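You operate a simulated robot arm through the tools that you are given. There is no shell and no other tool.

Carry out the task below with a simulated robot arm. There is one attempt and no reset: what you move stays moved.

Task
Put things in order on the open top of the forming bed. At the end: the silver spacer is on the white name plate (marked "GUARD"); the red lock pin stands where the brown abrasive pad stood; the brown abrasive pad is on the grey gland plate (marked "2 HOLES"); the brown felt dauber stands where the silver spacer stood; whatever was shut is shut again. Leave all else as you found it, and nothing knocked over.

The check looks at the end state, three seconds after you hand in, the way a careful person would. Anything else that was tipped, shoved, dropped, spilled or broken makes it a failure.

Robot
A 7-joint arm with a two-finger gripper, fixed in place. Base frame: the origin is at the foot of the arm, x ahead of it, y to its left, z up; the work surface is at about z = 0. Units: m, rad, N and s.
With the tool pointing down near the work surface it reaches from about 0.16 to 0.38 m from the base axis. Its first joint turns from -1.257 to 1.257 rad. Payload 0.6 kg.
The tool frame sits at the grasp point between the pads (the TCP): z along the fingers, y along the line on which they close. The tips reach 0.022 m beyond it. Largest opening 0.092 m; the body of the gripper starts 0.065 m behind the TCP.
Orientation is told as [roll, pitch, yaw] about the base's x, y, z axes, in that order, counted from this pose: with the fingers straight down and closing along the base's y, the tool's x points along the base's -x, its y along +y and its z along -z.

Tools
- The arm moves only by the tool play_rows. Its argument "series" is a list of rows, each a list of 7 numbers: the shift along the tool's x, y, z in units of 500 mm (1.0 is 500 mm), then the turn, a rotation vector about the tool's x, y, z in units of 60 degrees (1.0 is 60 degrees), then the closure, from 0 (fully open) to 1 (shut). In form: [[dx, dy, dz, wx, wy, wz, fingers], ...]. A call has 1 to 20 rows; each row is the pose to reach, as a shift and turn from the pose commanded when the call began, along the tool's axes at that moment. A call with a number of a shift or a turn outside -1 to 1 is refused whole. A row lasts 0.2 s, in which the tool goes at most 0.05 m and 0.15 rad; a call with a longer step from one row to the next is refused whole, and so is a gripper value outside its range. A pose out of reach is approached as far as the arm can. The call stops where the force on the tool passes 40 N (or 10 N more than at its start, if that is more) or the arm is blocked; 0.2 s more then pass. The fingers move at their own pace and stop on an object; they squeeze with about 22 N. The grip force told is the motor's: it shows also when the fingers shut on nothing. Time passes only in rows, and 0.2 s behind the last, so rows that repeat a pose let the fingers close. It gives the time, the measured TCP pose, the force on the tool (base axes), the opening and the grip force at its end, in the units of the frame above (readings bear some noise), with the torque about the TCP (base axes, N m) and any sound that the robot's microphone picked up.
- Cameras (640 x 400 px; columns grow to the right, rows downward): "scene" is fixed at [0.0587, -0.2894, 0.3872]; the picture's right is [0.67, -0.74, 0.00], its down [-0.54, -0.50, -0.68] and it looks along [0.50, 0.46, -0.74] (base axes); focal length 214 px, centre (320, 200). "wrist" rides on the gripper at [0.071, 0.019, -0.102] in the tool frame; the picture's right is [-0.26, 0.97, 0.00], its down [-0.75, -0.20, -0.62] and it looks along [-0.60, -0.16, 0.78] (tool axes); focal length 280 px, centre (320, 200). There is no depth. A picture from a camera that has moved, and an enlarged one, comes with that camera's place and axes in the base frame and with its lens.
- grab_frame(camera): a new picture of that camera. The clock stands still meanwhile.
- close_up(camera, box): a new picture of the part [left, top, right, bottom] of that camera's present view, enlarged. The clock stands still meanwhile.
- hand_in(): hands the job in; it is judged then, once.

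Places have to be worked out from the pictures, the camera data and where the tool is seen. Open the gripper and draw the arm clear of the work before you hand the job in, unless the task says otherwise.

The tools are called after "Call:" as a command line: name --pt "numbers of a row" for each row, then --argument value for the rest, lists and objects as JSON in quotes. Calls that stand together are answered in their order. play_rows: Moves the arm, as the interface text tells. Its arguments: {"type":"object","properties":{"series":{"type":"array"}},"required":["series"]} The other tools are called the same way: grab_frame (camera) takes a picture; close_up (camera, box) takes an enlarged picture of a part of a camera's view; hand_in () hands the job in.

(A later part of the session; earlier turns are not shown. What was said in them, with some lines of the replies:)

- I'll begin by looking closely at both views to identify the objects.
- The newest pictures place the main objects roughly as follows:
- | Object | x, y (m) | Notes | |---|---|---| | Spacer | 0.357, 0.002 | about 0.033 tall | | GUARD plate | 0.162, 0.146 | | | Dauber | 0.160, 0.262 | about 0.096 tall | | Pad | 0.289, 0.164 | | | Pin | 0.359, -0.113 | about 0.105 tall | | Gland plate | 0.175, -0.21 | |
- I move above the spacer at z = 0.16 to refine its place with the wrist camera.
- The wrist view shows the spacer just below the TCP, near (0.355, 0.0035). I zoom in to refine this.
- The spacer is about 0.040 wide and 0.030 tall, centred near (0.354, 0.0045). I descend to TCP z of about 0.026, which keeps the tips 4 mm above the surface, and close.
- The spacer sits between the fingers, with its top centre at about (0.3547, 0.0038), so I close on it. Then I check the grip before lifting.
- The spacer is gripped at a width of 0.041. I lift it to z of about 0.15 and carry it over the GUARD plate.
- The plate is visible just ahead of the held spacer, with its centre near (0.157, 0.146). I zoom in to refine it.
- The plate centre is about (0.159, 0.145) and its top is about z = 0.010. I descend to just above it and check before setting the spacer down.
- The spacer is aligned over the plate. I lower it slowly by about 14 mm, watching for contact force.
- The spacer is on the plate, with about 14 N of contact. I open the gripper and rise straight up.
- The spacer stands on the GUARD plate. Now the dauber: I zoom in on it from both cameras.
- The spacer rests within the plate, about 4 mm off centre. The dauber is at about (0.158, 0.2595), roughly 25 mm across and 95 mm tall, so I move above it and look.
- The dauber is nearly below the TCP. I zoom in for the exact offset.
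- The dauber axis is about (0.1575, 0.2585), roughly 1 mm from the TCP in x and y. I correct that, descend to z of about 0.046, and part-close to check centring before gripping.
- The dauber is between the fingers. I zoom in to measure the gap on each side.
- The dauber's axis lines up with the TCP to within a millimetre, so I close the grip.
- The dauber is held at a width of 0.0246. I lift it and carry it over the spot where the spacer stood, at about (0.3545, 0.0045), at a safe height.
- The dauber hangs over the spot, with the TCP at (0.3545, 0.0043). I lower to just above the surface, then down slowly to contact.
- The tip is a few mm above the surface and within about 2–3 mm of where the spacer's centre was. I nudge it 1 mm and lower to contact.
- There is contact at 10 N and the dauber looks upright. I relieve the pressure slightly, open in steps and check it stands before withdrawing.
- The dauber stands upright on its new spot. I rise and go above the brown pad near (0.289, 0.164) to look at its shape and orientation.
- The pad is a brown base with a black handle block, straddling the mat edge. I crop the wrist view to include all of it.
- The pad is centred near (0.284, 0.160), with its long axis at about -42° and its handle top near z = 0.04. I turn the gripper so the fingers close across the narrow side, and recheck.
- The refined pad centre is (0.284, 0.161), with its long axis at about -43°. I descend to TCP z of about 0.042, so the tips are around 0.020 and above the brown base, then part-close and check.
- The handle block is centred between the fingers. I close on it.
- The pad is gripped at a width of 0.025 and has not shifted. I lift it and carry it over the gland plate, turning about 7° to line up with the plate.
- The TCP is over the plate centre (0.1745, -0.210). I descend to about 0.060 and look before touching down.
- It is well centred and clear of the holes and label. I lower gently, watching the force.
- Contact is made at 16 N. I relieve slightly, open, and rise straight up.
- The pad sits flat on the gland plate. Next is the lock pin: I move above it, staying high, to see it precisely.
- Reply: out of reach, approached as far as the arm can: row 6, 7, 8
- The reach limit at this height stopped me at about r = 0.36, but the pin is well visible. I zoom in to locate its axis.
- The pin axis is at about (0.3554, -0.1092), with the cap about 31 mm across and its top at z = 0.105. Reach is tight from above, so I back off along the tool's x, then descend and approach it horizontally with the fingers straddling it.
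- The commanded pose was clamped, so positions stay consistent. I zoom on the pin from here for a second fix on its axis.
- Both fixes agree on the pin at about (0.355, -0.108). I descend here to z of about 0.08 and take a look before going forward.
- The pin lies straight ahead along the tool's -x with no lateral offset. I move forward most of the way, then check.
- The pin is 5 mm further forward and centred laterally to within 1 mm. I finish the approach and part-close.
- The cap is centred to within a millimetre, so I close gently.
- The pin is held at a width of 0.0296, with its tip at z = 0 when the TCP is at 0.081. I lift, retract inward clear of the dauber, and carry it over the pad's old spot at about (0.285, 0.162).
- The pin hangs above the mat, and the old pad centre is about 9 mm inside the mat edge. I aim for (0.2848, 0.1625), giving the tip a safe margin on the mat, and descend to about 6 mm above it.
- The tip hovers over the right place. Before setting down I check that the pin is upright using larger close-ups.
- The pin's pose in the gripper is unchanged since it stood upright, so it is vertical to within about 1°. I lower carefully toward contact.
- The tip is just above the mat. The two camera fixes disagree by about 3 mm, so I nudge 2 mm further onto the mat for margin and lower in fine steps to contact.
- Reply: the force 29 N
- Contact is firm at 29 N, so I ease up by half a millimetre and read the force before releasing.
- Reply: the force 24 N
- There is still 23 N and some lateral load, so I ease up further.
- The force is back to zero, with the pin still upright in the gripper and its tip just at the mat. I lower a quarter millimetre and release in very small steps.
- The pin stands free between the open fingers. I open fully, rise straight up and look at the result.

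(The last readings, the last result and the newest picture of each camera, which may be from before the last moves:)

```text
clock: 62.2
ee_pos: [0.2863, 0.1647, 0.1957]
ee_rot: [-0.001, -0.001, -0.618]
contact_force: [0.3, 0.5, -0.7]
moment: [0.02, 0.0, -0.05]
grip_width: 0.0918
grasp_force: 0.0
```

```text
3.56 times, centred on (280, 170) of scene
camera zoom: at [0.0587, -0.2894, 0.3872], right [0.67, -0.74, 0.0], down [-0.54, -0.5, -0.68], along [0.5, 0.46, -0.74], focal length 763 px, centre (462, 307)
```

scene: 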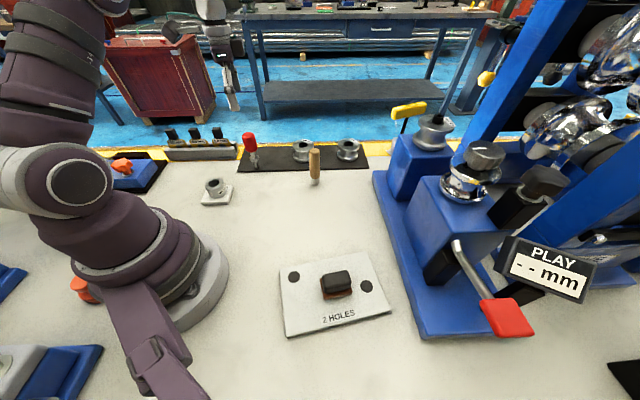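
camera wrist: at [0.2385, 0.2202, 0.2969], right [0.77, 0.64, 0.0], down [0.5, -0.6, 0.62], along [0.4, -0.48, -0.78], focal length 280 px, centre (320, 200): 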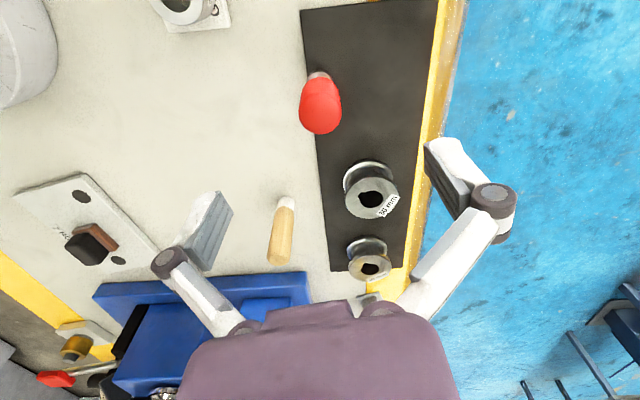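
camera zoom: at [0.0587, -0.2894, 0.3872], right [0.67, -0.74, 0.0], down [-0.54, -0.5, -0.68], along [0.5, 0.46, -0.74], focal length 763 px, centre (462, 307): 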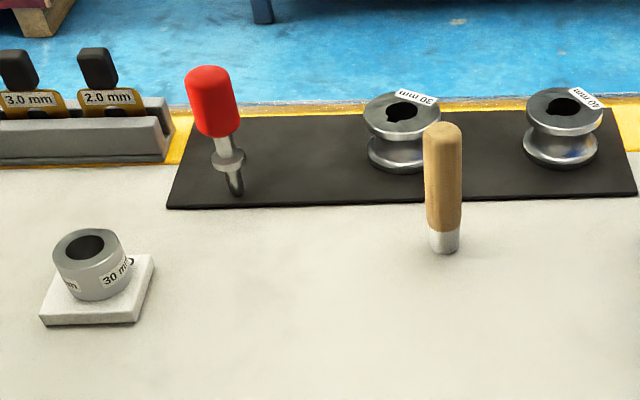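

All four items are in place and standing, and nothing else looks moved. I draw the arm up and back to about its starting pose, clear of the work.

Call:
play_rows --pt "0 0 -0.05 0 0 0 0" --pt "0 0 -0.11 0 0 0 0" --pt "0.004 -0.04 -0.12 0 0 -0.12 0" --pt "0.008 -0.08 -0.12 0 0 -0.24 0" --pt "0.012 -0.12 -0.12 0 0 -0.36 0" --pt "0.016 -0.16 -0.12 0 0 -0.48 0" --pt "0.018 -0.175 -0.12 0 0 -0.59 0" --pt "0.018 -0.175 -0.12 0 0 -0.59 0" --pt "0.018 -0.175 -0.12 0 0 -0.59 0" --pt "0.018 -0.175 -0.12 0 0 -0.59 0"

Call:
grab_frame --camera "scene"

Call:
grab_frame --camera "wrist"

Call:
close_up --camera "scene" --box '[180, 120, 420, 340]'

```text
clock: 64.4
ee_pos: [0.2281, 0.0973, 0.2558]
ee_rot: [0.0, -0.001, 0.0]
contact_force: [0.1, 0.2, 0.1]
moment: [-0.01, -0.01, 0.03]
grip_width: 0.092
grasp_force: 0.1
```

```text
taken
```

scene: 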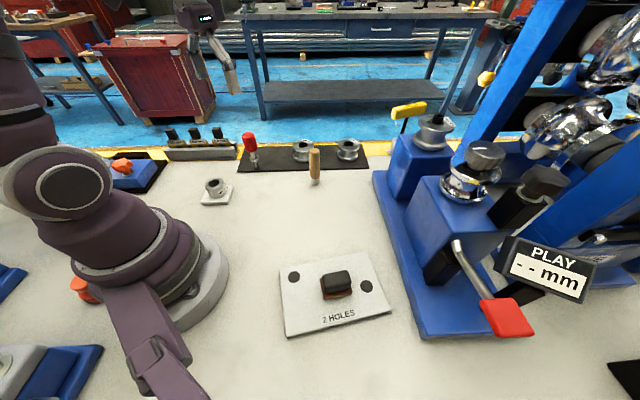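

```text
taken
camera wrist: at [0.1554, 0.1165, 0.357], right [0.26, 0.97, 0.0], down [0.75, -0.2, 0.62], along [0.6, -0.16, -0.78], focal length 280 px, centre (320, 200)
```

wrist: 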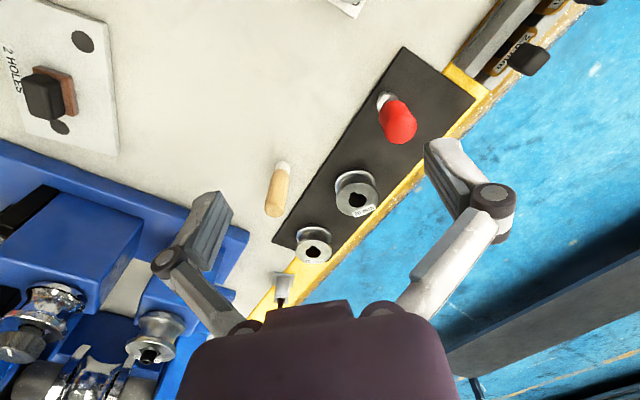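

```text
1.82 times, centred on (300, 230) of scene
camera zoom: at [0.0587, -0.2894, 0.3872], right [0.67, -0.74, 0.0], down [-0.54, -0.5, -0.68], along [0.5, 0.46, -0.74], focal length 390 px, centre (356, 146)
```

zoom: 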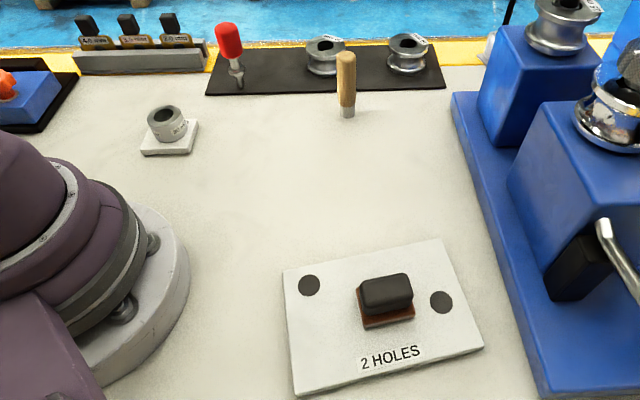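

All four items are where they should be:
- The spacer is on the GUARD plate.
- The pin stands at the pad's old spot; its base matches the pad's position in the same wrist view as at the start.
- The pad is on the gland plate.
- The dauber stands where the spacer was.

I opened nothing, and the arm is clear with the gripper open. I hand in.

Call:
hand_in

```text
The job is handed in.
```

I moved all four items into place and handed the job in. I haven't seen the result of the check.

- **Silver spacer:** it rests on the white "GUARD" plate, about 4 mm off the plate's centre but fully on it.
- **Brown felt dauber:** it stands upright where the spacer stood, within about 2–3 mm.
- **Brown abrasive pad:** it lies flat near the middle of the grey "2 HOLES" plate, clear of the holes and the label.
- **Red lock pin:** it stands on the mat where the pad stood. I set it about 2 mm further onto the mat for margin, so it is within about 4 mm of the pad's old centre.

I did not open anything, so there was nothing to shut again. In the last pictures nothing else had moved or tipped. The arm is back near its starting pose with the gripper open.
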